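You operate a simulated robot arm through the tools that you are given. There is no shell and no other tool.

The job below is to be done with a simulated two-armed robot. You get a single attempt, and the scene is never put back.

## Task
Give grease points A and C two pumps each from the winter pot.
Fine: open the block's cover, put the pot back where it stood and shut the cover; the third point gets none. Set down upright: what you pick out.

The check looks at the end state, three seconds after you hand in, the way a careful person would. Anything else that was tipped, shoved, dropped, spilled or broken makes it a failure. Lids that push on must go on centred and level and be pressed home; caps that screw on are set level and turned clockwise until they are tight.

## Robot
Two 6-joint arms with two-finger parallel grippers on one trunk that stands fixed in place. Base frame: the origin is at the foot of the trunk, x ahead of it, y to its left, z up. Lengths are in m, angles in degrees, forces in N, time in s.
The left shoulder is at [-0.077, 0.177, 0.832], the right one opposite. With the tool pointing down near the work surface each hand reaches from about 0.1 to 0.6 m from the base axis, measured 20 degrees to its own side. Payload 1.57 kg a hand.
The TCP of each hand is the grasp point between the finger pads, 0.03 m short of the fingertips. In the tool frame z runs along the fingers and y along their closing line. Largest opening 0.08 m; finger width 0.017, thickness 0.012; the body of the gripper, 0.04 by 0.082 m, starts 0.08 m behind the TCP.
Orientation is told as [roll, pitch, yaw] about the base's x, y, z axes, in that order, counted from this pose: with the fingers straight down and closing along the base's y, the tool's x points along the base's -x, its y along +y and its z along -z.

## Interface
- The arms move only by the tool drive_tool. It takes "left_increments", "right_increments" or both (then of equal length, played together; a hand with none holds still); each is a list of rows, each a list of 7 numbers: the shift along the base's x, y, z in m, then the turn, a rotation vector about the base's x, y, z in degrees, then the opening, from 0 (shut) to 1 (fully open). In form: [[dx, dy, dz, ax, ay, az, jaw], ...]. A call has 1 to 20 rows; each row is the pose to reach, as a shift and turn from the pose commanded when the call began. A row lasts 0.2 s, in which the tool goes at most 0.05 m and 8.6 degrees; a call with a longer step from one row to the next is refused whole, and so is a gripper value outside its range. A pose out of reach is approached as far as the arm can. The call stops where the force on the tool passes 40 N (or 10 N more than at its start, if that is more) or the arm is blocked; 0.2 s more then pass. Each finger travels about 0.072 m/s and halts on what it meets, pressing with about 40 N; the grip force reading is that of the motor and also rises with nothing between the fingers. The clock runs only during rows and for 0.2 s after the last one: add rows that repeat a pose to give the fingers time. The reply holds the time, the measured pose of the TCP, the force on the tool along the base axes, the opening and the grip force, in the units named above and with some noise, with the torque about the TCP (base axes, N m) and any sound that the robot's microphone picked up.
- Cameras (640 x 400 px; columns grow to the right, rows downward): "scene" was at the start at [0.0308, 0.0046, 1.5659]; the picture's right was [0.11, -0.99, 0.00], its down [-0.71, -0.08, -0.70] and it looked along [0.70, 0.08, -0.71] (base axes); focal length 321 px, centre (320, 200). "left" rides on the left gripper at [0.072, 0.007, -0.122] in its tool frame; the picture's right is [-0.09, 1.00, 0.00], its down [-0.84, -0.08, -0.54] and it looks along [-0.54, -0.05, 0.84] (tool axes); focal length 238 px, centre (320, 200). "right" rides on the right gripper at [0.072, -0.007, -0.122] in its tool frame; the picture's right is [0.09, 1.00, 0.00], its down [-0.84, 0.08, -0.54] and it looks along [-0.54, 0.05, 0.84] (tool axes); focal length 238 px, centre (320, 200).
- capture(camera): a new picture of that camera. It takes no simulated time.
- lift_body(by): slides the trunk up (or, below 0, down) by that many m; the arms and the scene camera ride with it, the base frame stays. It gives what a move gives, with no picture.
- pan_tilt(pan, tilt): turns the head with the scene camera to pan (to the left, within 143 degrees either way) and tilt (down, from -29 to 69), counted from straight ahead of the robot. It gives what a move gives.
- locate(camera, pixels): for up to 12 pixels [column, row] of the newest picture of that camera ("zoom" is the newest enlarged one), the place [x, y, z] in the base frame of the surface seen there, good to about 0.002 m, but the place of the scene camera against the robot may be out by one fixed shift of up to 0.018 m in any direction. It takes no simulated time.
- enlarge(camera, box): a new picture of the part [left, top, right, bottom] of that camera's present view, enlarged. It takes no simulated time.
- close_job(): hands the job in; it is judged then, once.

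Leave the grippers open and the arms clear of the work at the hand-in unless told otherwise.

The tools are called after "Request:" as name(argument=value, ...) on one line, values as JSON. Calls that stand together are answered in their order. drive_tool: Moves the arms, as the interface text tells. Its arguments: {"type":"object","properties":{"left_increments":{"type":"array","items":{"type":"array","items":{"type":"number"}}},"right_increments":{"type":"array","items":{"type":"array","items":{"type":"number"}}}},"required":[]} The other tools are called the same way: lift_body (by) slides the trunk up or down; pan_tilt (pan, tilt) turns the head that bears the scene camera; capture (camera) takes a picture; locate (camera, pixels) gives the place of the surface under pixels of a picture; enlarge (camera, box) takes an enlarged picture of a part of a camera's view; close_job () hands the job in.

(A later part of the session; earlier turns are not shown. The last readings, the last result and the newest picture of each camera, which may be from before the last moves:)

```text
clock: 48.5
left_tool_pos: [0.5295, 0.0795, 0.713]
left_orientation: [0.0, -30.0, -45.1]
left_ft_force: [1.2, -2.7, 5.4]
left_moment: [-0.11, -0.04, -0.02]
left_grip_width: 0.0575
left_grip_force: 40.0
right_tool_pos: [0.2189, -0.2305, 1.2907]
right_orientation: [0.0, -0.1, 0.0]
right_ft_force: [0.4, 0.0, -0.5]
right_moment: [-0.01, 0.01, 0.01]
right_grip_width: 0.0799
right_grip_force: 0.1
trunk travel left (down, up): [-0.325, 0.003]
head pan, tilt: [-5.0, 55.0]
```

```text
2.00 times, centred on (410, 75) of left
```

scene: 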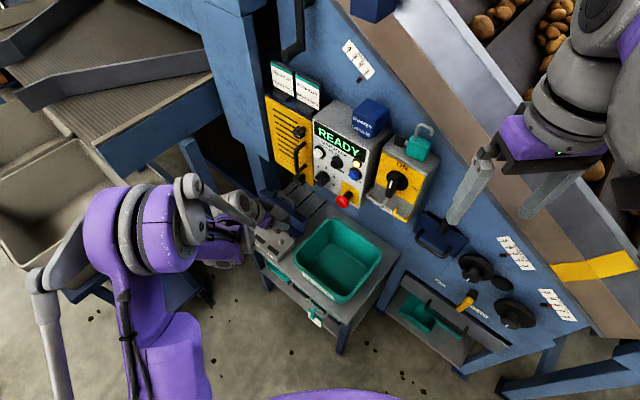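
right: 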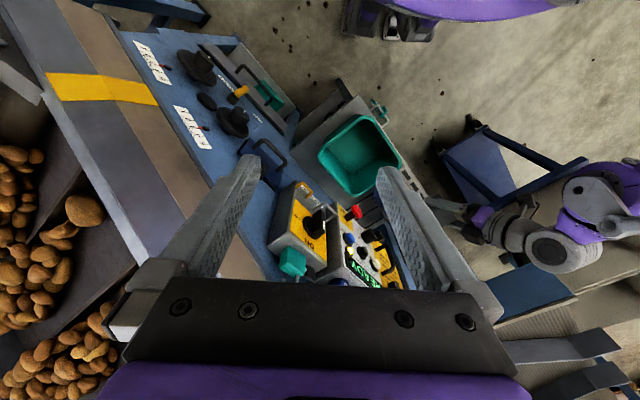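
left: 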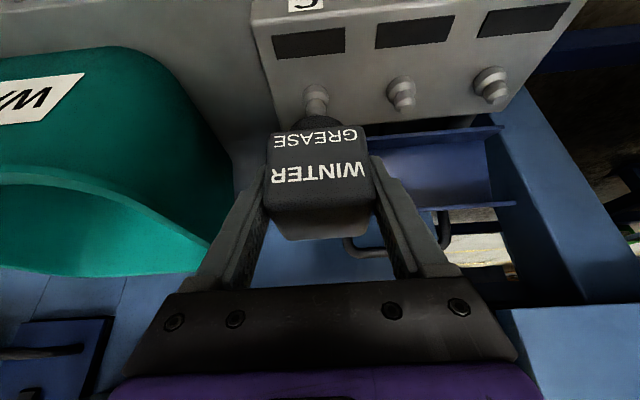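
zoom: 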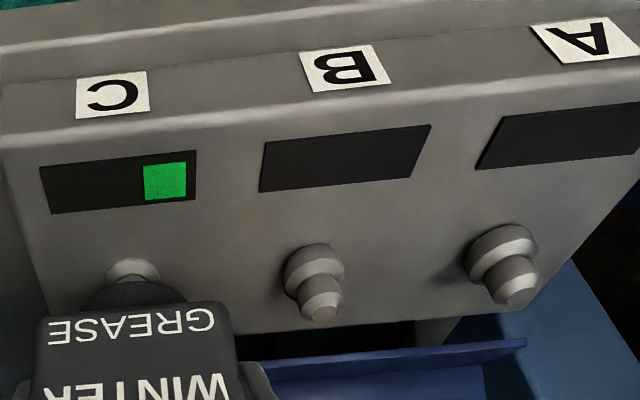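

C's window shows one of (about) three green segments. Now release up 11 mm and check it still shows one.

Request:
drive_tool(left_increments=[[0, 0, 0.004, 0, 0, 0, 0.5], [0, 0, 0.008, 0, 0, 0, 0.5], [0, 0, 0.011, 0, 0, 0, 0.5], [0, 0, 0.011, 0, 0, 0, 0.5]])

Request:
enlarge(camera="left", box=[250, 0, 570, 150])

```text
clock: 49.5
left_tool_pos: [0.5306, 0.0798, 0.7239]
left_orientation: [0.0, -30.0, -45.0]
left_ft_force: [-0.3, 0.5, -2.9]
left_moment: [-0.01, 0.02, 0.01]
left_grip_width: 0.0575
left_grip_force: 39.8
right_tool_pos: [0.2199, -0.2308, 1.2907]
right_orientation: [0.0, -0.1, 0.0]
right_ft_force: [-0.5, 0.0, 0.7]
right_moment: [0.01, 0.0, 0.0]
right_grip_width: 0.0802
right_grip_force: 0.1
trunk travel left (down, up): [-0.325, 0.003]
head pan, tilt: [-5.0, 55.0]
```

```text
2.00 times, centred on (410, 75) of left
```

zoom: 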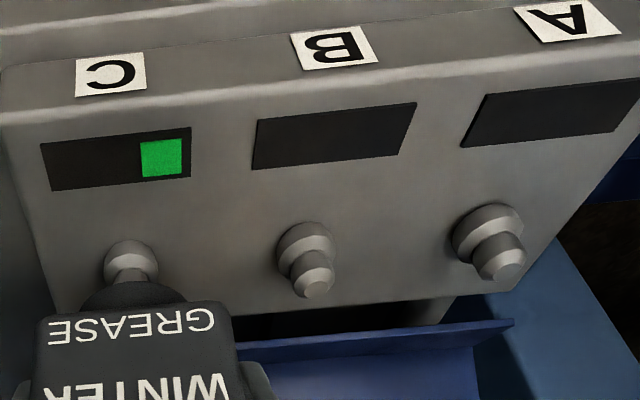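

Still one. Second pump on C: press down the same 11 mm once.

Request:
drive_tool(left_increments=[[0, 0, -0.003, 0, 0, 0, 0.5], [0, 0, -0.006, 0, 0, 0, 0.5], [0, 0, -0.008, 0, 0, 0, 0.5], [0, 0, -0.0095, 0, 0, 0, 0.5], [0, 0, -0.011, 0, 0, 0, 0.5], [0, 0, -0.011, 0, 0, 0, 0.5]])

Request:
enlarge(camera="left", box=[250, 0, 570, 150])

```text
clock: 50.9
left_tool_pos: [0.5306, 0.0804, 0.7137]
left_orientation: [0.0, -30.0, -45.0]
left_ft_force: [1.4, -0.2, 4.0]
left_moment: [-0.04, -0.06, 0.0]
left_grip_width: 0.0576
left_grip_force: 40.1
right_tool_pos: [0.219, -0.2305, 1.2905]
right_orientation: [0.0, 0.0, 0.1]
right_ft_force: [0.5, 0.0, -0.1]
right_moment: [-0.01, -0.01, -0.01]
right_grip_width: 0.0799
right_grip_force: 0.1
trunk travel left (down, up): [-0.325, 0.003]
head pan, tilt: [-5.0, 55.0]
```

```text
2.00 times, centred on (410, 75) of left
```

zoom: 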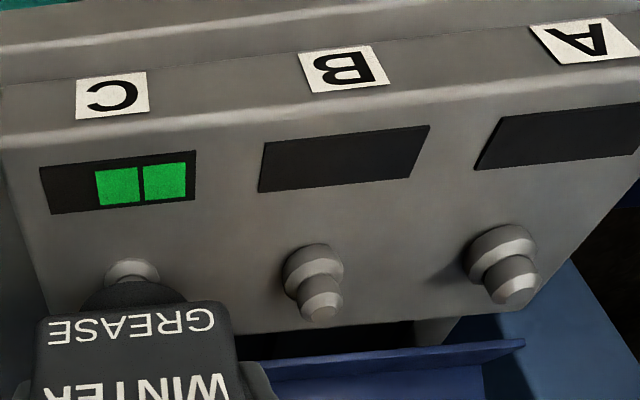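

C shows two segments. Now lift 7 cm, move along the block to above A (offset +0.0875,+0.0885), staying clear of B.

Request:
drive_tool(left_increments=[[0, 0, 0.01, 0, 0, 0, 0.5], [0, 0, 0.04, 0, 0, 0, 0.5], [0, 0, 0.07, 0, 0, 0, 0.5], [0.03, 0.03, 0.07, 0, 0, 0, 0.5], [0.06, 0.06, 0.07, 0, 0, 0, 0.5], [0.0875, 0.0885, 0.07, 0, 0, 0, 0.5], [0.0875, 0.0885, 0.07, 0, 0, 0, 0.5]])

Request:
capture(camera="left")

Request:
capture(camera="scene")

Request:
enlarge(camera="left", box=[120, 0, 400, 150])

```text
clock: 52.5
left_tool_pos: [0.6184, 0.1674, 0.7816]
left_orientation: [0.0, -30.0, -45.0]
left_ft_force: [0.5, 0.0, -2.6]
left_moment: [0.02, 0.0, 0.02]
left_grip_width: 0.0575
left_grip_force: 39.9
right_tool_pos: [0.2192, -0.2322, 1.2899]
right_orientation: [0.0, -0.1, 0.1]
right_ft_force: [0.6, 0.0, 0.5]
right_moment: [0.01, -0.05, 0.03]
right_grip_width: 0.08
right_grip_force: 0.1
trunk travel left (down, up): [-0.325, 0.003]
head pan, tilt: [-5.0, 55.0]
```

```text
taken
```

left: 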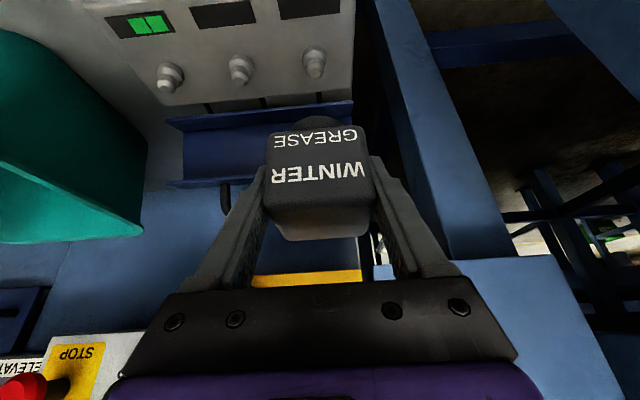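

```text
taken
```

scene: 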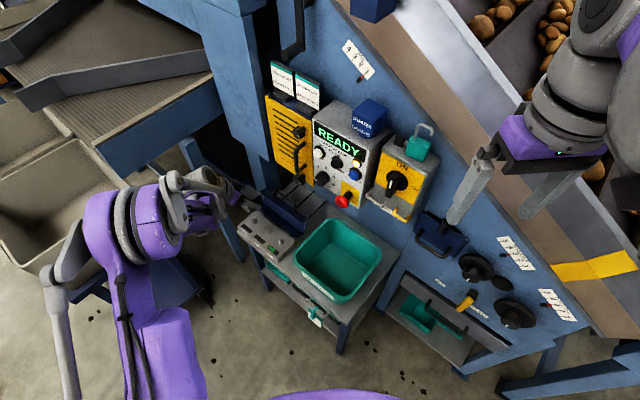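

```text
2.29 times, centred on (260, 75) of left
```

zoom: 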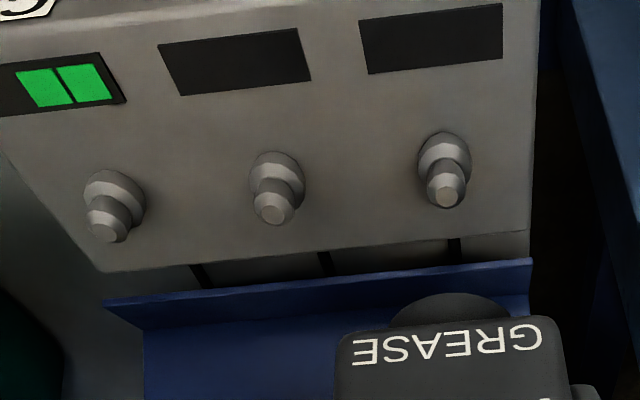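

Request:
locate(camera="left", pixels=[[314.7, 83.5], [314.7, 81], [313, 83], [316.5, 83], [239.5, 92], [166.5, 101]])

```text
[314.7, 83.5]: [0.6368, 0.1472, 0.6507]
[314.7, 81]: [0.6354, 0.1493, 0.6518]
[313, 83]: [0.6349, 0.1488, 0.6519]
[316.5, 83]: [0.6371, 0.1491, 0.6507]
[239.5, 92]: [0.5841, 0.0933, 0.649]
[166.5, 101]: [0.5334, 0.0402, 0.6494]
```

Request:
locate(camera="left", pixels=[[314.7, 71.5], [314.7, 69], [313, 71], [316.5, 71], [239.5, 79], [166.5, 88]])

```text
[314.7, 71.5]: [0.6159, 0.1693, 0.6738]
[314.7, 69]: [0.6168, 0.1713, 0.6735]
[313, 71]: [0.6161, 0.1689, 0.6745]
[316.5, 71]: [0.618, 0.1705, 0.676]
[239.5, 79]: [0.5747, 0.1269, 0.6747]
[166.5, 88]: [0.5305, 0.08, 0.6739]
```

A's tip is at about (0.6163,0.1697); I shift (-0.0012,+0.001) and lower to 1 cm above contact.

Request:
drive_tool(left_increments=[[-0.0012, 0.001, -0.02, 0, 0, 0, 0.5], [-0.0012, 0.001, -0.04, 0, 0, 0, 0.5], [-0.0012, 0.001, -0.053, 0, 0, 0, 0.5], [-0.0012, 0.001, -0.059, 0, 0, 0, 0.5], [-0.0012, 0.001, -0.059, 0, 0, 0, 0.5]])

Request:
enlarge(camera="left", box=[150, 0, 390, 150])

Request:
enlarge(camera="left", box=[250, 60, 390, 150])

```text
clock: 53.7
left_tool_pos: [0.6173, 0.1684, 0.725]
left_orientation: [0.0, -29.9, -45.0]
left_ft_force: [-0.3, 0.2, -2.2]
left_moment: [-0.01, -0.02, 0.01]
left_grip_width: 0.0578
left_grip_force: 39.6
right_tool_pos: [0.2192, -0.2315, 1.2895]
right_orientation: [-0.1, 0.0, 0.0]
right_ft_force: [0.0, -0.3, 0.0]
right_moment: [0.01, -0.01, 0.0]
right_grip_width: 0.08
right_grip_force: 0.0
trunk travel left (down, up): [-0.325, 0.003]
head pan, tilt: [-5.0, 55.0]
```

```text
2.67 times, centred on (270, 75) of left
```

zoom: 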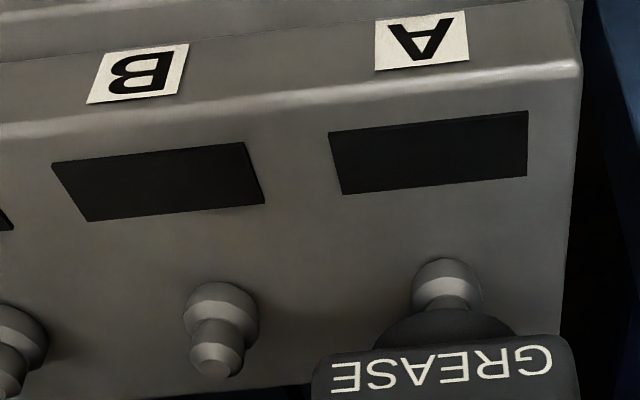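

```text
4.44 times, centred on (320, 105) of left
```

zoom: 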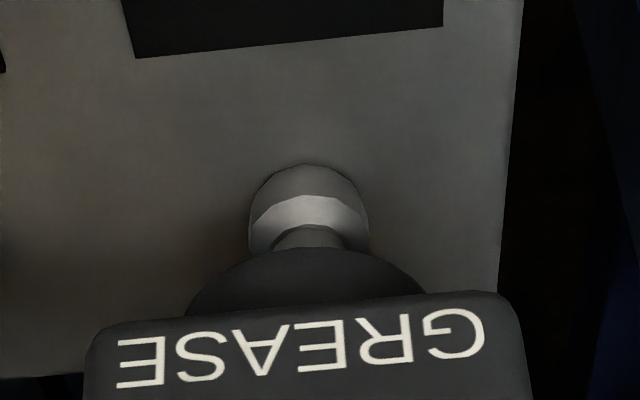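

A's nipple sits ~1.3 mm right compared with the C alignment. Shift +0.9 mm in x and y, then press once as before (down to commanded 0.713).

Request:
drive_tool(left_increments=[[0.0009, 0.0009, 0, 0, 0, 0, 0.5], [0.0009, 0.0009, -0.003, 0, 0, 0, 0.5], [0.0009, 0.0009, -0.006, 0, 0, 0, 0.5], [0.0009, 0.0009, -0.008, 0, 0, 0, 0.5], [0.0009, 0.0009, -0.0095, 0, 0, 0, 0.5], [0.0009, 0.0009, -0.011, 0, 0, 0, 0.5], [0.0009, 0.0009, -0.011, 0, 0, 0, 0.5]])

Request:
enlarge(camera="left", box=[150, 0, 390, 150])

```text
clock: 55.3
left_tool_pos: [0.6167, 0.1688, 0.7142]
left_orientation: [0.2, -29.9, -45.0]
left_ft_force: [2.7, 1.5, 5.5]
left_moment: [-0.03, -0.13, 0.03]
left_grip_width: 0.0578
left_grip_force: 40.0
right_tool_pos: [0.2183, -0.2308, 1.2906]
right_orientation: [0.0, -0.1, 0.0]
right_ft_force: [0.7, 0.3, 0.1]
right_moment: [0.02, 0.01, -0.02]
right_grip_width: 0.08
right_grip_force: 0.1
trunk travel left (down, up): [-0.325, 0.003]
head pan, tilt: [-5.0, 55.0]
```

```text
2.67 times, centred on (270, 75) of left
```

zoom: 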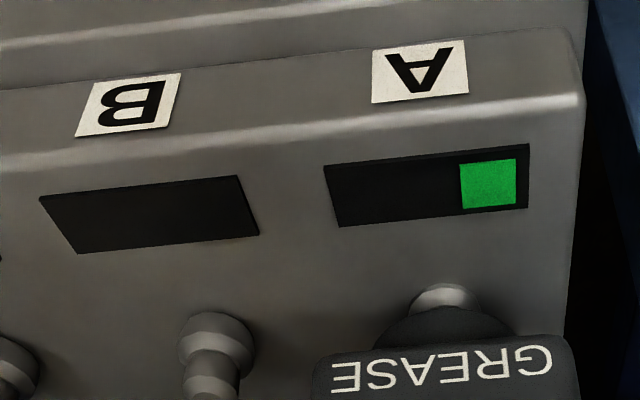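

A shows one segment. Release up 11 mm, then press once more.

Request:
drive_tool(left_increments=[[0, 0, 0.004, 0, 0, 0, 0.5], [0, 0, 0.008, 0, 0, 0, 0.5], [0, 0, 0.011, 0, 0, 0, 0.5], [0, 0, 0.011, 0, 0, 0, 0.5]])

Request:
enlarge(camera="left", box=[150, 0, 390, 150])

Request:
drive_tool(left_increments=[[0, 0, -0.003, 0, 0, 0, 0.5], [0, 0, -0.006, 0, 0, 0, 0.5], [0, 0, -0.008, 0, 0, 0, 0.5], [0, 0, -0.0095, 0, 0, 0, 0.5], [0, 0, -0.011, 0, 0, 0, 0.5], [0, 0, -0.011, 0, 0, 0, 0.5]])

Request:
enlarge(camera="left", box=[150, 0, 390, 150])

```text
clock: 56.3
left_tool_pos: [0.6174, 0.1706, 0.7254]
left_orientation: [0.0, -30.0, -45.0]
left_ft_force: [-0.1, 0.2, -2.4]
left_moment: [0.02, 0.0, -0.02]
left_grip_width: 0.0574
left_grip_force: 39.7
right_tool_pos: [0.2198, -0.231, 1.2894]
right_orientation: [0.0, 0.0, 0.0]
right_ft_force: [-0.4, -0.1, -0.7]
right_moment: [0.0, -0.02, 0.0]
right_grip_width: 0.0798
right_grip_force: 0.1
trunk travel left (down, up): [-0.325, 0.003]
head pan, tilt: [-5.0, 55.0]
```

```text
2.67 times, centred on (270, 75) of left
```

zoom: 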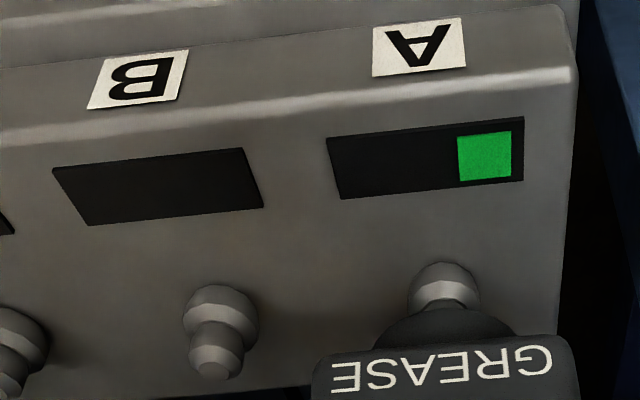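

```text
clock: 57.7
left_tool_pos: [0.6168, 0.1697, 0.7137]
left_orientation: [0.0, -29.9, -45.1]
left_ft_force: [0.2, -0.9, 4.6]
left_moment: [-0.03, -0.02, -0.02]
left_grip_width: 0.0576
left_grip_force: 39.7
right_tool_pos: [0.2176, -0.2305, 1.2905]
right_orientation: [0.0, -0.1, 0.0]
right_ft_force: [-0.5, 0.2, 0.1]
right_moment: [0.01, -0.01, 0.02]
right_grip_width: 0.0801
right_grip_force: 0.1
trunk travel left (down, up): [-0.325, 0.003]
head pan, tilt: [-5.0, 55.0]
```

```text
2.67 times, centred on (270, 75) of left
```

zoom: 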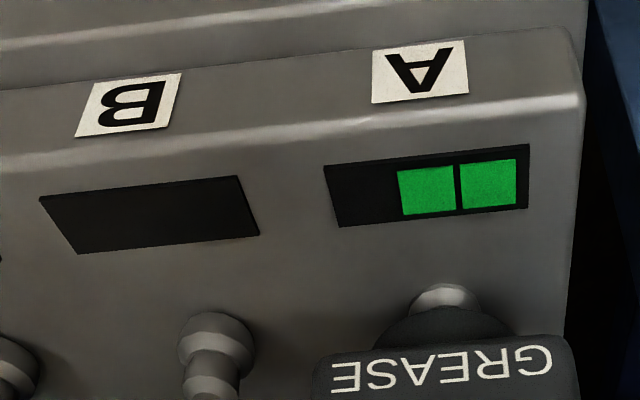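

A shows two, B none. Lift off and carry the pot back along the same route: up, out to (0.45,0.08), then up to z≈1.18.

Request:
drive_tool(left_increments=[[0, 0, 0.01, 0, 0, 0, 0.5], [0, 0, 0.045, 0, 0, 0, 0.5], [0, 0, 0.085, 0, 0, 0, 0.5], [-0.03, -0.02, 0.115, 0, 0, 0, 0.5], [-0.065, -0.04, 0.145, 0, 0, 0, 0.5], [-0.1, -0.06, 0.175, 0, 0, 0, 0.5], [-0.135, -0.075, 0.2, 0, 0, 0, 0.5], [-0.1668, -0.0897, 0.235, 0, 0, 0, 0.5], [-0.1668, -0.0897, 0.28, 0, 0, 0, 0.5], [-0.1668, -0.0897, 0.325, 0, 0, 0, 0.5], [-0.1668, -0.0897, 0.37, 0, 0, 0, 0.5], [-0.1668, -0.0897, 0.415, 0, 0, 0, 0.5], [-0.1668, -0.0897, 0.455, 0, 0, 0, 0.5], [-0.1668, -0.0897, 0.475, 0, 0, 0, 0.5], [-0.1668, -0.0897, 0.475, 0, 0, 0, 0.5]])

Request:
capture(camera="left")

Request:
capture(camera="scene")

Request:
enlarge(camera="scene", box=[220, 160, 340, 280])

```text
refused: row 5 steps farther than a row can; nothing moved
```

```text
taken
```

left: 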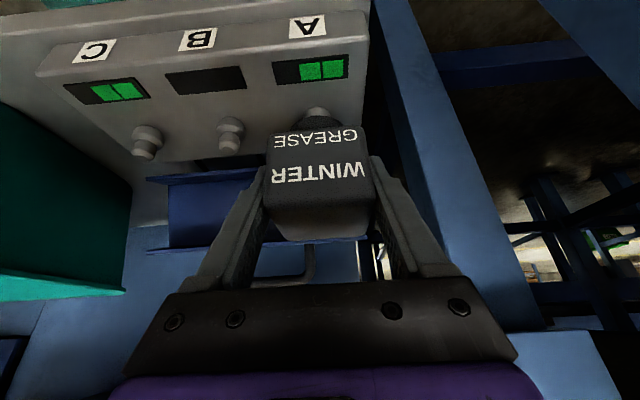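

```text
taken
```

scene: 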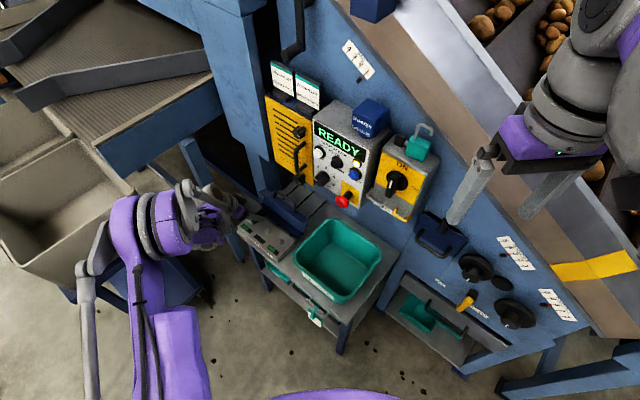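

```text
3.33 times, centred on (280, 220) of scene
```

zoom: 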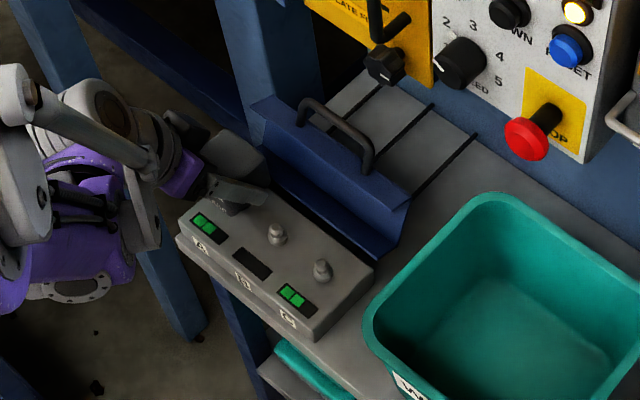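

The move was refused because one step was too long; the pot is still on A, and A and C both show two. I'll send it again with shorter steps.

Request:
drive_tool(left_increments=[[0, 0, 0.01, 0, 0, 0, 0.5], [0, 0, 0.045, 0, 0, 0, 0.5], [0, 0, 0.085, 0, 0, 0, 0.5], [-0.025, -0.015, 0.115, 0, 0, 0, 0.5], [-0.055, -0.03, 0.145, 0, 0, 0, 0.5], [-0.085, -0.045, 0.175, 0, 0, 0, 0.5], [-0.115, -0.06, 0.2, 0, 0, 0, 0.5], [-0.145, -0.075, 0.225, 0, 0, 0, 0.5], [-0.1668, -0.0897, 0.255, 0, 0, 0, 0.5], [-0.1668, -0.0897, 0.295, 0, 0, 0, 0.5], [-0.1668, -0.0897, 0.335, 0, 0, 0, 0.5], [-0.1668, -0.0897, 0.375, 0, 0, 0, 0.5], [-0.1668, -0.0897, 0.415, 0, 0, 0, 0.5], [-0.1668, -0.0897, 0.455, 0, 0, 0, 0.5], [-0.1668, -0.0897, 0.475, 0, 0, 0, 0.5], [-0.1668, -0.0897, 0.475, 0, 0, 0, 0.5]])

Request:
capture(camera="left")

Request:
capture(camera="scene")

Request:
enlarge(camera="scene", box=[220, 160, 340, 280])

```text
clock: 61.1
left_tool_pos: [0.4506, 0.081, 1.1888]
left_orientation: [-0.1, -30.0, -45.1]
left_ft_force: [-0.2, -0.3, -1.4]
left_moment: [0.04, 0.02, 0.0]
left_grip_width: 0.0578
left_grip_force: 39.8
right_tool_pos: [0.2194, -0.2319, 1.2901]
right_orientation: [0.0, -0.1, 0.0]
right_ft_force: [-0.1, 0.1, -0.1]
right_moment: [0.03, -0.03, -0.03]
right_grip_width: 0.0801
right_grip_force: 0.0
trunk travel left (down, up): [-0.325, 0.003]
head pan, tilt: [-5.0, 55.0]
```

```text
taken
```

left: 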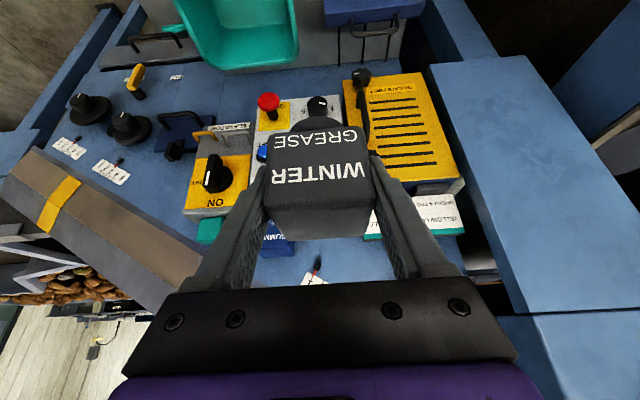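

```text
taken
```

scene: 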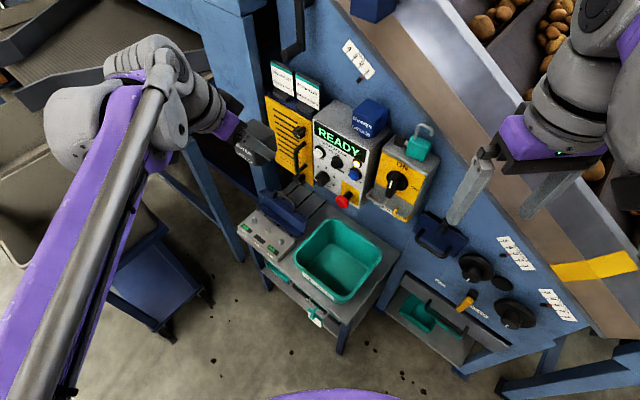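

```text
3.33 times, centred on (280, 220) of scene
```

zoom: 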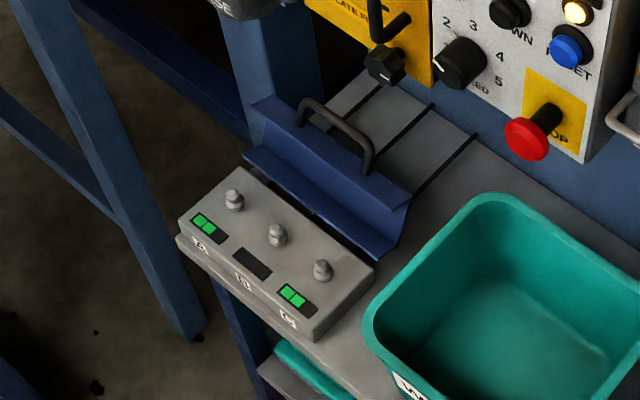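

A and C show two each, B none. Now carry the pot to just above its home: TCP (0.621,-0.088,1.185).

Request:
drive_tool(left_increments=[[0.025, -0.025, 0, 0, 0, 0, 0.5], [0.055, -0.055, 0, 0, 0, 0, 0.5], [0.085, -0.085, 0, 0, 0, 0, 0.5], [0.115, -0.114, 0, 0, 0, 0, 0.5], [0.14, -0.139, -0.002, 0, 0, 0, 0.5], [0.16, -0.159, -0.004, 0, 0, 0, 0.5], [0.1707, -0.1692, -0.004, 0, 0, 0, 0.5], [0.1707, -0.1692, -0.004, 0, 0, 0, 0.5]])

Request:
capture(camera="left")

Request:
enlarge(camera="scene", box=[290, 70, 410, 160])

```text
clock: 62.9
left_tool_pos: [0.6217, -0.0895, 1.1837]
left_orientation: [0.0, -30.1, -45.0]
left_ft_force: [0.2, 0.0, -2.6]
left_moment: [0.02, 0.03, 0.03]
left_grip_width: 0.0578
left_grip_force: 40.5
right_tool_pos: [0.218, -0.2319, 1.2903]
right_orientation: [0.0, -0.1, 0.0]
right_ft_force: [0.4, -0.1, -0.2]
right_moment: [-0.02, 0.02, -0.03]
right_grip_width: 0.0801
right_grip_force: 0.1
trunk travel left (down, up): [-0.325, 0.003]
head pan, tilt: [-5.0, 55.0]
```

```text
taken
```

left: 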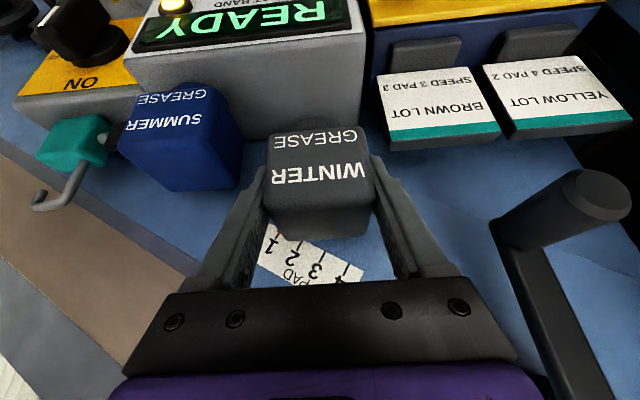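

```text
4.44 times, centred on (350, 115) of scene
```

zoom: 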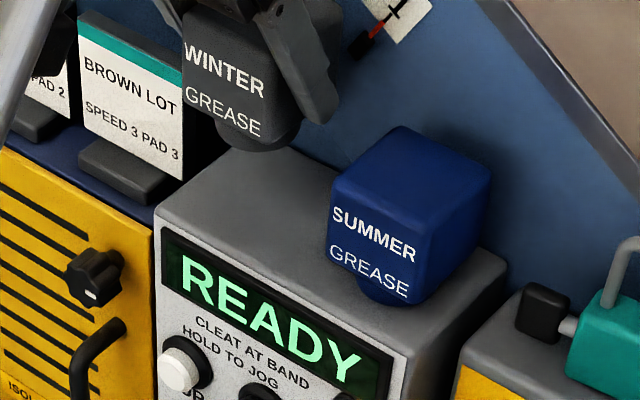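

Directly above its spot. Lower 44 mm to just above the box top, then feel for contact.

Request:
drive_tool(left_increments=[[0, 0, -0.015, 0, 0, 0, 0.5], [0, 0, -0.03, 0, 0, 0, 0.5], [0, 0, -0.038, 0, 0, 0, 0.5], [0, 0, -0.042, 0, 0, 0, 0.5], [0, 0, -0.044, 0, 0, 0, 0.5], [0, 0, -0.044, 0, 0, 0, 0.5]])

Request:
capture(camera="left")

Request:
enlarge(camera="scene", box=[250, 40, 420, 180])

```text
clock: 64.3
left_tool_pos: [0.6214, -0.0901, 1.1398]
left_orientation: [-0.1, -29.9, -45.1]
left_ft_force: [-0.1, -0.1, -2.9]
left_moment: [-0.02, -0.01, -0.01]
left_grip_width: 0.0574
left_grip_force: 40.0
right_tool_pos: [0.2195, -0.2304, 1.29]
right_orientation: [0.1, -0.1, 0.0]
right_ft_force: [0.1, -0.9, -0.9]
right_moment: [0.05, 0.01, 0.0]
right_grip_width: 0.0802
right_grip_force: 0.1
trunk travel left (down, up): [-0.325, 0.003]
head pan, tilt: [-5.0, 55.0]
```

```text
taken
```

left: 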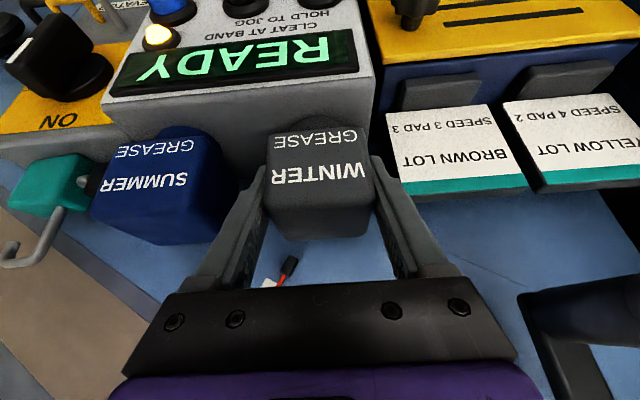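

```text
2.86 times, centred on (335, 110) of scene
```

zoom: 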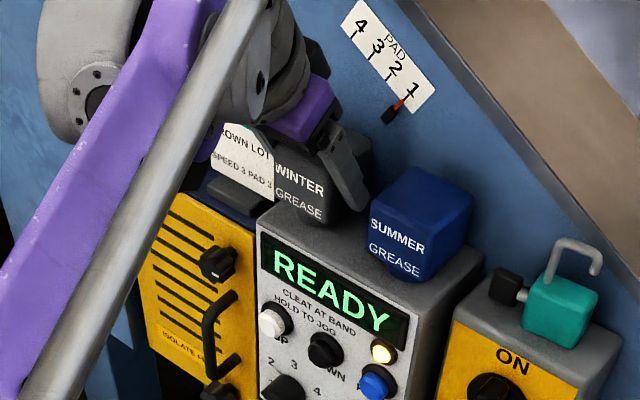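

Matches the original view. Lower the last 2-3 mm until it touches.

Request:
drive_tool(left_increments=[[0, 0, -0.001, 0, 0, 0, 0.5], [0, 0, -0.002, 0, 0, 0, 0.5], [0, 0, -0.002, 0, 0, 0, 0.5]])

```text
clock: 65.1
left_tool_pos: [0.6209, -0.0891, 1.1397]
left_orientation: [0.0, -30.1, -45.1]
left_ft_force: [-0.4, -0.8, -1.6]
left_moment: [0.05, 0.01, -0.01]
left_grip_width: 0.0579
left_grip_force: 40.6
right_tool_pos: [0.2203, -0.2306, 1.2908]
right_orientation: [-0.1, -0.1, 0.0]
right_ft_force: [1.1, -0.1, -0.5]
right_moment: [0.0, -0.03, 0.01]
right_grip_width: 0.0802
right_grip_force: 0.0
trunk travel left (down, up): [-0.325, 0.003]
head pan, tilt: [-5.0, 55.0]
```

Force starts to change. One more millimetre.

Request:
drive_tool(left_increments=[[0, 0, -0.0005, 0, 0, 0, 0.5], [0, 0, -0.001, 0, 0, 0, 0.5], [0, 0, -0.001, 0, 0, 0, 0.5]])

```text
clock: 65.9
left_tool_pos: [0.6213, -0.0882, 1.1374]
left_orientation: [0.0, -29.9, -45.0]
left_ft_force: [-0.9, 0.6, -2.7]
left_moment: [-0.04, 0.01, -0.04]
left_grip_width: 0.0574
left_grip_force: 40.3
right_tool_pos: [0.2196, -0.2312, 1.2902]
right_orientation: [0.0, -0.2, 0.0]
right_ft_force: [-0.5, -0.3, 0.1]
right_moment: [-0.03, -0.01, -0.02]
right_grip_width: 0.08
right_grip_force: 0.0
trunk travel left (down, up): [-0.325, 0.003]
head pan, tilt: [-5.0, 55.0]
```

Not yet loaded. Continue down in 0.7 mm steps.

Request:
drive_tool(left_increments=[[0, 0, -0.0007, 0, 0, 0, 0.5], [0, 0, -0.0014, 0, 0, 0, 0.5], [0, 0, -0.0014, 0, 0, 0, 0.5]])

Request:
enlarge(camera="scene", box=[300, 80, 390, 150])

```text
clock: 66.7
left_tool_pos: [0.6232, -0.0893, 1.1365]
left_orientation: [0.1, -30.1, -45.0]
left_ft_force: [3.8, -0.7, 10.8]
left_moment: [-0.13, -0.12, 0.03]
left_grip_width: 0.058
left_grip_force: 40.0
right_tool_pos: [0.2183, -0.2307, 1.29]
right_orientation: [0.0, -0.2, 0.0]
right_ft_force: [0.0, 0.6, 0.1]
right_moment: [0.02, 0.01, -0.01]
right_grip_width: 0.0801
right_grip_force: 0.1
trunk travel left (down, up): [-0.325, 0.003]
head pan, tilt: [-5.0, 55.0]
```

```text
5.71 times, centred on (345, 115) of scene
```

zoom: 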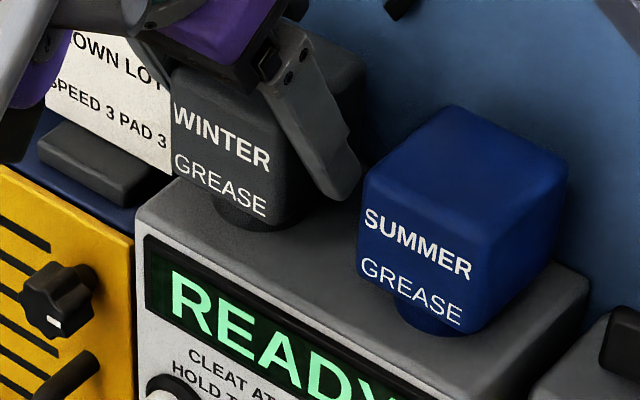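

Contact with about 13 N; the pot stands on the box. I'll ease up 0.6 mm and open the jaws to 0.82 as on entry.

Request:
drive_tool(left_increments=[[0, 0, 0.0007, 0, 0, 0, 0.5], [0, 0, 0.0007, 0, 0, 0, 0.74], [0, 0, 0.0007, 0, 0, 0, 0.8], [0, 0, 0.0007, 0, 0, 0, 0.82], [0, 0, 0.0007, 0, 0, 0, 0.82]])

Request:
capture(camera="left")

```text
clock: 67.9
left_tool_pos: [0.6215, -0.0888, 1.1363]
left_orientation: [0.0, -30.0, -45.0]
left_ft_force: [0.6, 0.1, -1.0]
left_moment: [0.03, -0.01, 0.01]
left_grip_width: 0.0656
left_grip_force: 0.1
right_tool_pos: [0.2185, -0.231, 1.2909]
right_orientation: [0.1, 0.0, 0.0]
right_ft_force: [0.2, 0.3, -0.1]
right_moment: [0.0, 0.01, -0.01]
right_grip_width: 0.0798
right_grip_force: 0.0
trunk travel left (down, up): [-0.325, 0.003]
head pan, tilt: [-5.0, 55.0]
```

```text
taken
```

left: 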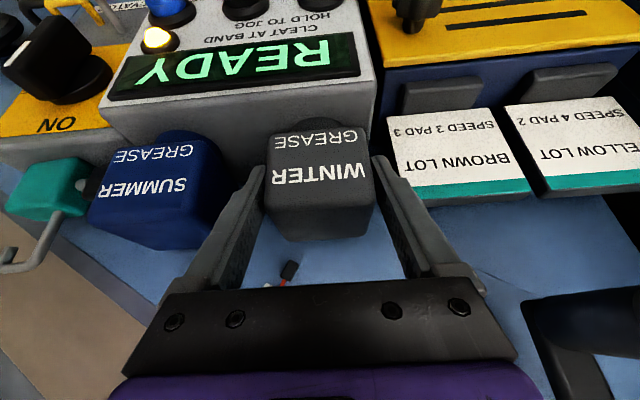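

Pot released and standing upright. Retreat along the approach line.

Request:
drive_tool(left_increments=[[-0.008, 0.008, 0.02, 0, 0, 0, 0.82], [-0.018, 0.0182, 0.045, 0, 0, 0, 0.82], [-0.032, 0.0322, 0.078, 0, 0, 0, 0.82], [-0.046, 0.0464, 0.113, 0, 0, 0, 0.82], [-0.056, 0.0566, 0.138, 0, 0, 0, 0.9], [-0.056, 0.0566, 0.138, 0, 0, 0, 0.9]])

Request:
capture(camera="left")

Request:
locate(camera="left", pixels=[[299.7, 115], [300.6, 145.8], [342, 146.6], [340, 115], [298.5, 97.7], [338, 97.7], [320, 126]])

```text
clock: 69.3
left_tool_pos: [0.5657, -0.0343, 1.2763]
left_orientation: [0.0, -30.0, -45.1]
left_ft_force: [0.1, 0.1, 0.3]
left_moment: [0.0, -0.02, -0.01]
left_grip_width: 0.0719
left_grip_force: 0.0
right_tool_pos: [0.2189, -0.2316, 1.2901]
right_orientation: [0.0, -0.1, 0.0]
right_ft_force: [-0.2, 0.8, 0.0]
right_moment: [-0.01, 0.01, 0.0]
right_grip_width: 0.0801
right_grip_force: 0.1
trunk travel left (down, up): [-0.325, 0.003]
head pan, tilt: [-5.0, 55.0]
```

```text
taken
```

left: 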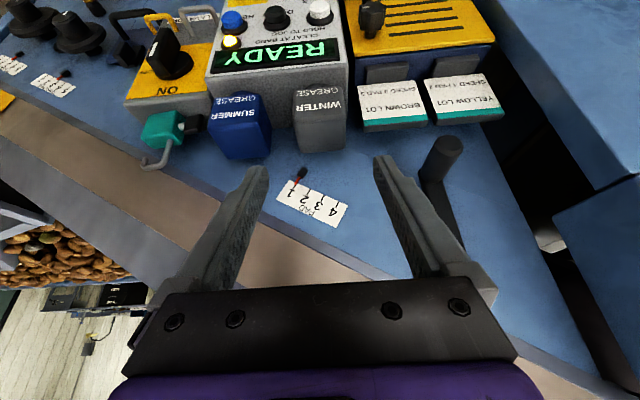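

```text
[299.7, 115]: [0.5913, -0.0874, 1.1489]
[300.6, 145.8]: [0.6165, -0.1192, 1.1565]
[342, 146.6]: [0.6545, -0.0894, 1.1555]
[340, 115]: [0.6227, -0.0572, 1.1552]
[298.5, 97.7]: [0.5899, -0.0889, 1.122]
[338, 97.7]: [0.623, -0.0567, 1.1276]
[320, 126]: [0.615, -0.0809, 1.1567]
```

The pot's corners match the first measurement within 1–2 mm. Now back the hand off and level it.

Request:
drive_tool(left_increments=[[-0.025, 0.02, 0.005, 4, 4, 0, 1], [-0.055, 0.045, 0.01, 8, 8, 0, 1], [-0.085, 0.07, 0.01, 12, 12, 0, 1], [-0.115, 0.095, 0.01, 16, 16, 0, 1], [-0.145, 0.12, 0.01, 20, 20, 0, 1], [-0.175, 0.14, 0.01, 21.2, 21.2, 0, 1], [-0.199, 0.156, 0.01, 21.2, 21.2, 0, 1], [-0.199, 0.156, 0.01, 21.2, 21.2, 0, 1]])

Request:
drive_tool(left_increments=[[0, 0, -0.03, 0, 0, 8, 1], [0, 0, -0.06, 0, 0, 16, 1], [0, 0, -0.1, 0, 0, 24, 1], [0, 0, -0.14, 0, 0, 32, 1], [0, 0, -0.18, 0, 0, 40, 1], [0, 0, -0.22, 0, 0, 48, 1], [0.02, 0, -0.25, 0, 0, 56, 1], [0.05, 0, -0.28, 0, 0, 64, 1], [0.08, 0, -0.31, 0, 0, 72, 1], [0.11, 0, -0.33, 0, 0, 80, 1], [0.14, 0, -0.35, 0, 0, 88, 1], [0.15, 0, -0.36, 0, 0, 90, 1], [0.15, 0, -0.36, 0, 0, 90, 1]])

Request:
capture(camera="left")

Request:
capture(camera="scene")

Request:
enlarge(camera="scene", box=[260, 60, 440, 210])

```text
clock: 71.1
left_tool_pos: [0.3668, 0.1251, 1.286]
left_orientation: [0.0, -0.1, -45.1]
left_ft_force: [0.6, 0.0, 0.7]
left_moment: [-0.01, -0.02, 0.03]
left_grip_width: 0.0802
left_grip_force: 0.1
right_tool_pos: [0.2186, -0.2312, 1.2904]
right_orientation: [-0.1, -0.1, 0.0]
right_ft_force: [0.0, 0.3, 0.3]
right_moment: [0.01, 0.04, -0.01]
right_grip_width: 0.0801
right_grip_force: 0.0
trunk travel left (down, up): [-0.325, 0.003]
head pan, tilt: [-5.0, 55.0]
```

```text
clock: 73.9
left_tool_pos: [0.5167, 0.1238, 0.924]
left_orientation: [0.1, -0.1, 45.1]
left_ft_force: [-0.6, -0.5, 0.7]
left_moment: [-0.01, -0.01, 0.04]
left_grip_width: 0.0803
left_grip_force: 0.0
right_tool_pos: [0.2185, -0.2303, 1.2897]
right_orientation: [0.0, -0.1, 0.0]
right_ft_force: [-1.3, -0.9, 0.0]
right_moment: [-0.02, -0.02, -0.01]
right_grip_width: 0.08
right_grip_force: 0.1
trunk travel left (down, up): [-0.325, 0.003]
head pan, tilt: [-5.0, 55.0]
```

```text
taken
```

left: 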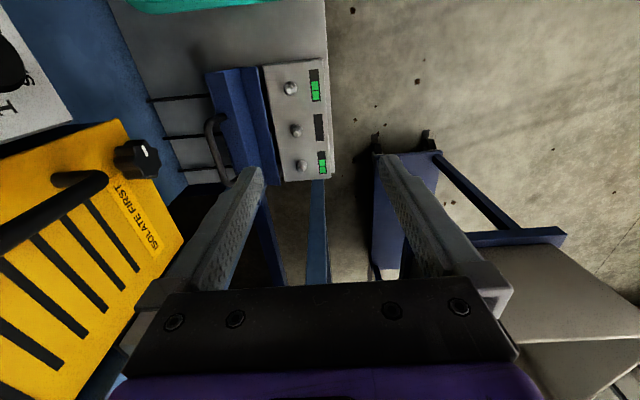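

```text
taken
```

scene: 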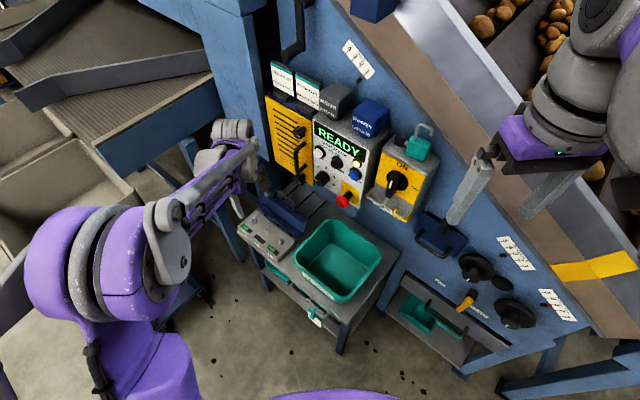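

```text
2.67 times, centred on (350, 135) of scene
```

zoom: 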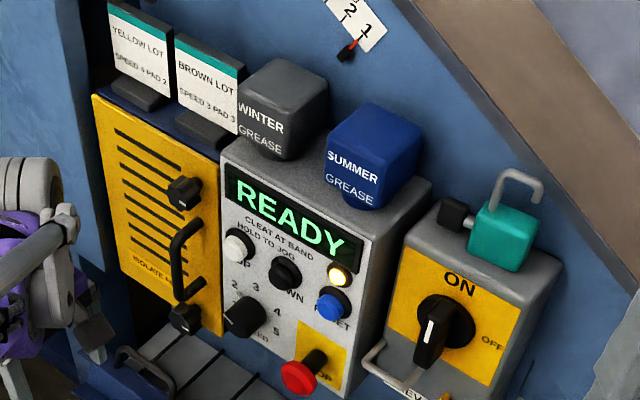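

Panel side is as it was. Now reverse my withdrawal path to the cover's handle: tilt the hand, stopping 10 cm short along the finger line to check alignment.

Request:
drive_tool(left_increments=[[0.02, 0, -0.01, -5.4, -5.2, 0, 0.9], [0.045, 0, -0.03, -10.8, -10.4, 0, 0.7], [0.075, -0.002, -0.05, -16.2, -15.6, 0, 0.5], [0.0955, -0.016, -0.071, -21.6, -20.9, 0, 0.5], [0.0955, -0.016, -0.071, -21.6, -20.9, 0, 0.5]])

Request:
capture(camera="left")

```text
clock: 75.1
left_tool_pos: [0.6121, 0.1079, 0.8544]
left_orientation: [-30.0, 0.4, 44.9]
left_ft_force: [0.2, 0.1, -0.7]
left_moment: [0.0, 0.0, -0.01]
left_grip_width: 0.0402
left_grip_force: 0.0
right_tool_pos: [0.2193, -0.2306, 1.2899]
right_orientation: [0.0, -0.2, 0.0]
right_ft_force: [-0.7, -0.3, -0.1]
right_moment: [-0.01, -0.01, -0.02]
right_grip_width: 0.08
right_grip_force: 0.1
trunk travel left (down, up): [-0.325, 0.003]
head pan, tilt: [-5.0, 55.0]
```

```text
taken
```

left: 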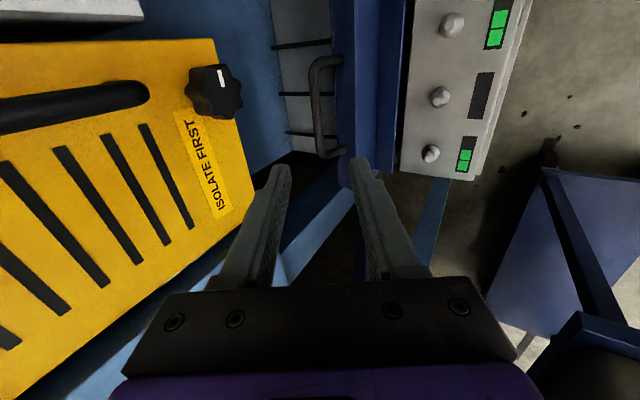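

The bar lies between the fingers (col ~322). Advance the remaining 10 cm along the finger line.

Request:
drive_tool(left_increments=[[0.012, -0.0125, -0.03, 0, 0, 0, 0.5], [0.02, -0.021, -0.05, 0, 0, 0, 0.5], [0.028, -0.029, -0.07, 0, 0, 0, 0.5], [0.035, -0.0365, -0.0885, 0, 0, 0, 0.5], [0.035, -0.0365, -0.0885, 0, 0, 0, 0.5]])

Request:
capture(camera="left")

```text
clock: 76.3
left_tool_pos: [0.6471, 0.0722, 0.7655]
left_orientation: [-30.0, 0.5, 44.9]
left_ft_force: [0.2, 0.3, -0.5]
left_moment: [0.02, -0.02, 0.0]
left_grip_width: 0.04
left_grip_force: 0.1
right_tool_pos: [0.2184, -0.2308, 1.2903]
right_orientation: [0.0, -0.1, 0.0]
right_ft_force: [0.6, 0.1, -0.2]
right_moment: [-0.01, -0.03, 0.02]
right_grip_width: 0.0799
right_grip_force: 0.1
trunk travel left (down, up): [-0.325, 0.003]
head pan, tilt: [-5.0, 55.0]
```

```text
taken
```

left: 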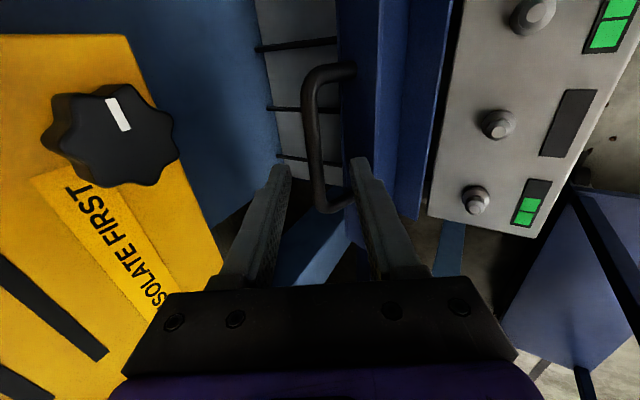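

I'm gripping too near the bar's end (TCP row ≈191, bend at ~200). Shift 2 cm along the bar toward its middle, then close.

Request:
drive_tool(left_increments=[[-0.007, -0.007, 0, 0, 0, 0, 0.5], [-0.0142, -0.0138, 0, 0, 0, 0, 0.5], [-0.0142, -0.0138, 0, 0, 0, 0, 0.5]])

Request:
capture(camera="left")

```text
clock: 77.1
left_tool_pos: [0.632, 0.0562, 0.7652]
left_orientation: [-30.1, 0.5, 44.8]
left_ft_force: [-0.3, 0.1, 0.5]
left_moment: [-0.03, -0.03, 0.02]
left_grip_width: 0.04
left_grip_force: 0.2
right_tool_pos: [0.2194, -0.2313, 1.29]
right_orientation: [0.1, -0.1, 0.0]
right_ft_force: [-0.4, 0.5, 0.4]
right_moment: [0.01, 0.03, 0.0]
right_grip_width: 0.08
right_grip_force: 0.0
trunk travel left (down, up): [-0.325, 0.003]
head pan, tilt: [-5.0, 55.0]
```

```text
taken
```

left: 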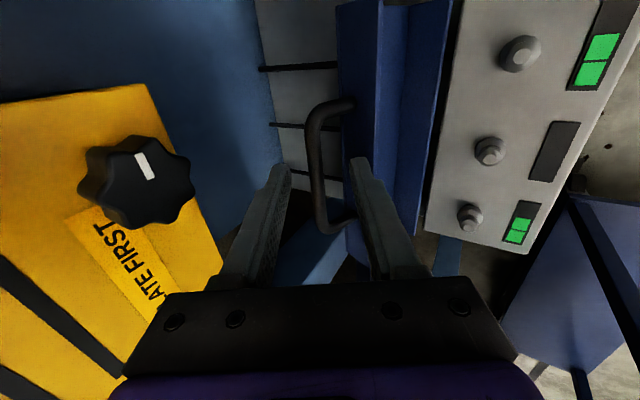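

Close the jaws on the bar.

Request:
drive_tool(left_increments=[[0, 0, 0, 0, 0, 0, 0.25], [0, 0, 0, 0, 0, 0, 0.1], [0, 0, 0, 0, 0, 0, 0.05], [0, 0, 0, 0, 0, 0, 0.05]])

Request:
capture(camera="left")

```text
clock: 78.1
left_tool_pos: [0.6328, 0.0586, 0.7657]
left_orientation: [-30.2, 0.4, 44.9]
left_ft_force: [6.2, -3.7, 9.1]
left_moment: [-0.39, 0.11, 0.12]
left_grip_width: 0.0094
left_grip_force: 28.0
right_tool_pos: [0.2192, -0.2324, 1.2906]
right_orientation: [0.0, -0.2, 0.0]
right_ft_force: [0.9, -0.4, 0.0]
right_moment: [0.0, 0.02, 0.0]
right_grip_width: 0.0801
right_grip_force: 0.2
trunk travel left (down, up): [-0.325, 0.003]
head pan, tilt: [-5.0, 55.0]
```

```text
taken
```

left: 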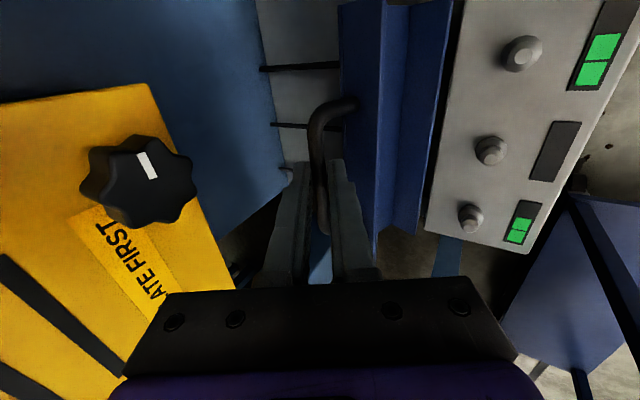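

Gripped (9.4 mm). Refitting all measurements gives the hinge ~0.1145 m from the bar; I'll swing the cover forward along that arc, un-tilting the hand as it comes, first to about 90°.

Request:
drive_tool(left_increments=[[-0.005, 0.0051, 0.0035, 1.5, 1.5, 0, 0.05], [-0.0097, 0.0101, 0.0065, 3.6, 3.5, 0, 0.05], [-0.019, 0.0197, 0.0107, 8.6, 8.3, 0, 0.05], [-0.0282, 0.0292, 0.0125, 14.4, 13.9, 0, 0.05], [-0.0282, 0.0292, 0.0125, 14.4, 13.9, 0, 0.05]])

Request:
capture(camera="left")

```text
clock: 79.3
left_tool_pos: [0.6037, 0.0869, 0.7783]
left_orientation: [-9.9, 0.0, 45.1]
left_ft_force: [0.5, 0.2, 9.4]
left_moment: [0.13, -0.09, 0.01]
left_grip_width: 0.0097
left_grip_force: 28.3
right_tool_pos: [0.2185, -0.2313, 1.2908]
right_orientation: [-0.1, -0.2, 0.0]
right_ft_force: [0.7, 0.2, -0.1]
right_moment: [-0.03, 0.01, 0.01]
right_grip_width: 0.0799
right_grip_force: 0.1
trunk travel left (down, up): [-0.325, 0.003]
head pan, tilt: [-5.0, 55.0]
```

```text
taken
```

left: 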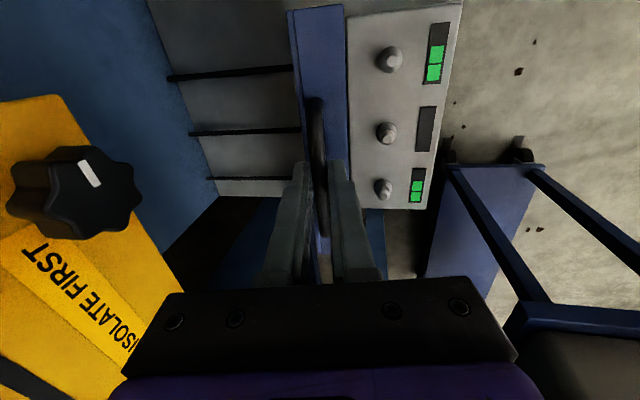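

Smooth, only ~9 N vertical. Continue forward and down to ~50°.

Request:
drive_tool(left_increments=[[-0.0096, 0.0099, 0.0, 4.3, 4.2, 0, 0.05], [-0.0195, 0.0202, -0.0033, 7.2, 7.0, 0, 0.05], [-0.03, 0.031, -0.0088, 7.2, 7.0, 0, 0.05], [-0.0398, 0.0411, -0.0163, 7.2, 7.0, 0, 0.05], [-0.0487, 0.0504, -0.0257, 7.2, 7.0, 0, 0.05], [-0.0487, 0.0504, -0.0257, 7.2, 7.0, 0, 0.05]])

Request:
capture(camera="left")

```text
clock: 80.7
left_tool_pos: [0.5545, 0.1369, 0.7516]
left_orientation: [0.0, 0.0, 45.0]
left_ft_force: [-6.4, -8.5, -2.4]
left_moment: [-0.09, 0.04, -0.27]
left_grip_width: 0.0095
left_grip_force: 28.5
right_tool_pos: [0.218, -0.232, 1.2914]
right_orientation: [0.0, -0.2, 0.0]
right_ft_force: [-0.3, 1.0, 1.2]
right_moment: [0.01, -0.02, -0.03]
right_grip_width: 0.0799
right_grip_force: 0.1
trunk travel left (down, up): [-0.325, 0.003]
head pan, tilt: [-5.0, 55.0]
```

```text
taken
```

left: 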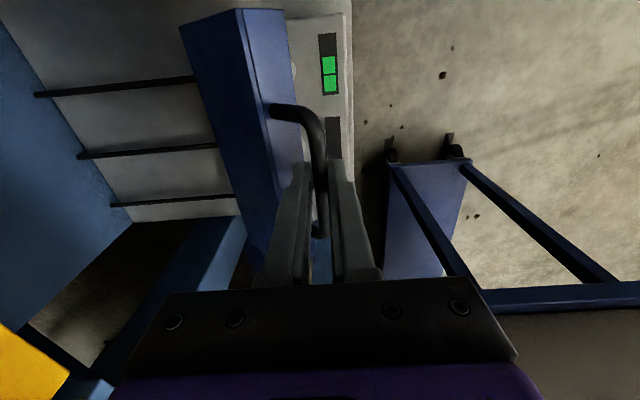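

Good. Continue the arc down towards closed (stop at about 20°).

Request:
drive_tool(left_increments=[[-0.0087, 0.0076, -0.0119, 0, 0, 0, 0.05], [-0.0155, 0.0146, -0.0245, 0, 0, 0, 0.05], [-0.0211, 0.0204, -0.0383, 0, 0, 0, 0.05], [-0.0243, 0.0237, -0.0493, 0, 0, 0, 0.05], [-0.0243, 0.0237, -0.0493, 0, 0, 0, 0.05]])

Request:
capture(camera="left")

```text
clock: 81.9
left_tool_pos: [0.532, 0.1606, 0.7034]
left_orientation: [0.0, -0.2, 45.0]
left_ft_force: [-0.4, -4.2, -1.8]
left_moment: [0.14, -0.24, -0.34]
left_grip_width: 0.0099
left_grip_force: 27.9
right_tool_pos: [0.2179, -0.2316, 1.2897]
right_orientation: [0.0, -0.1, 0.0]
right_ft_force: [0.7, -0.2, -0.2]
right_moment: [0.01, -0.01, 0.02]
right_grip_width: 0.0797
right_grip_force: 0.0
trunk travel left (down, up): [-0.325, 0.003]
head pan, tilt: [-5.0, 55.0]
```

```text
taken
```

left: 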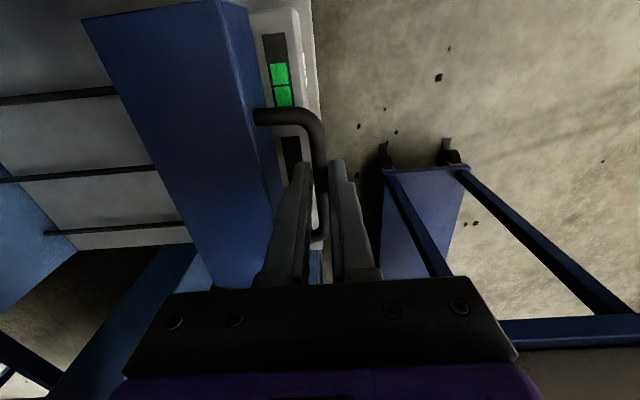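

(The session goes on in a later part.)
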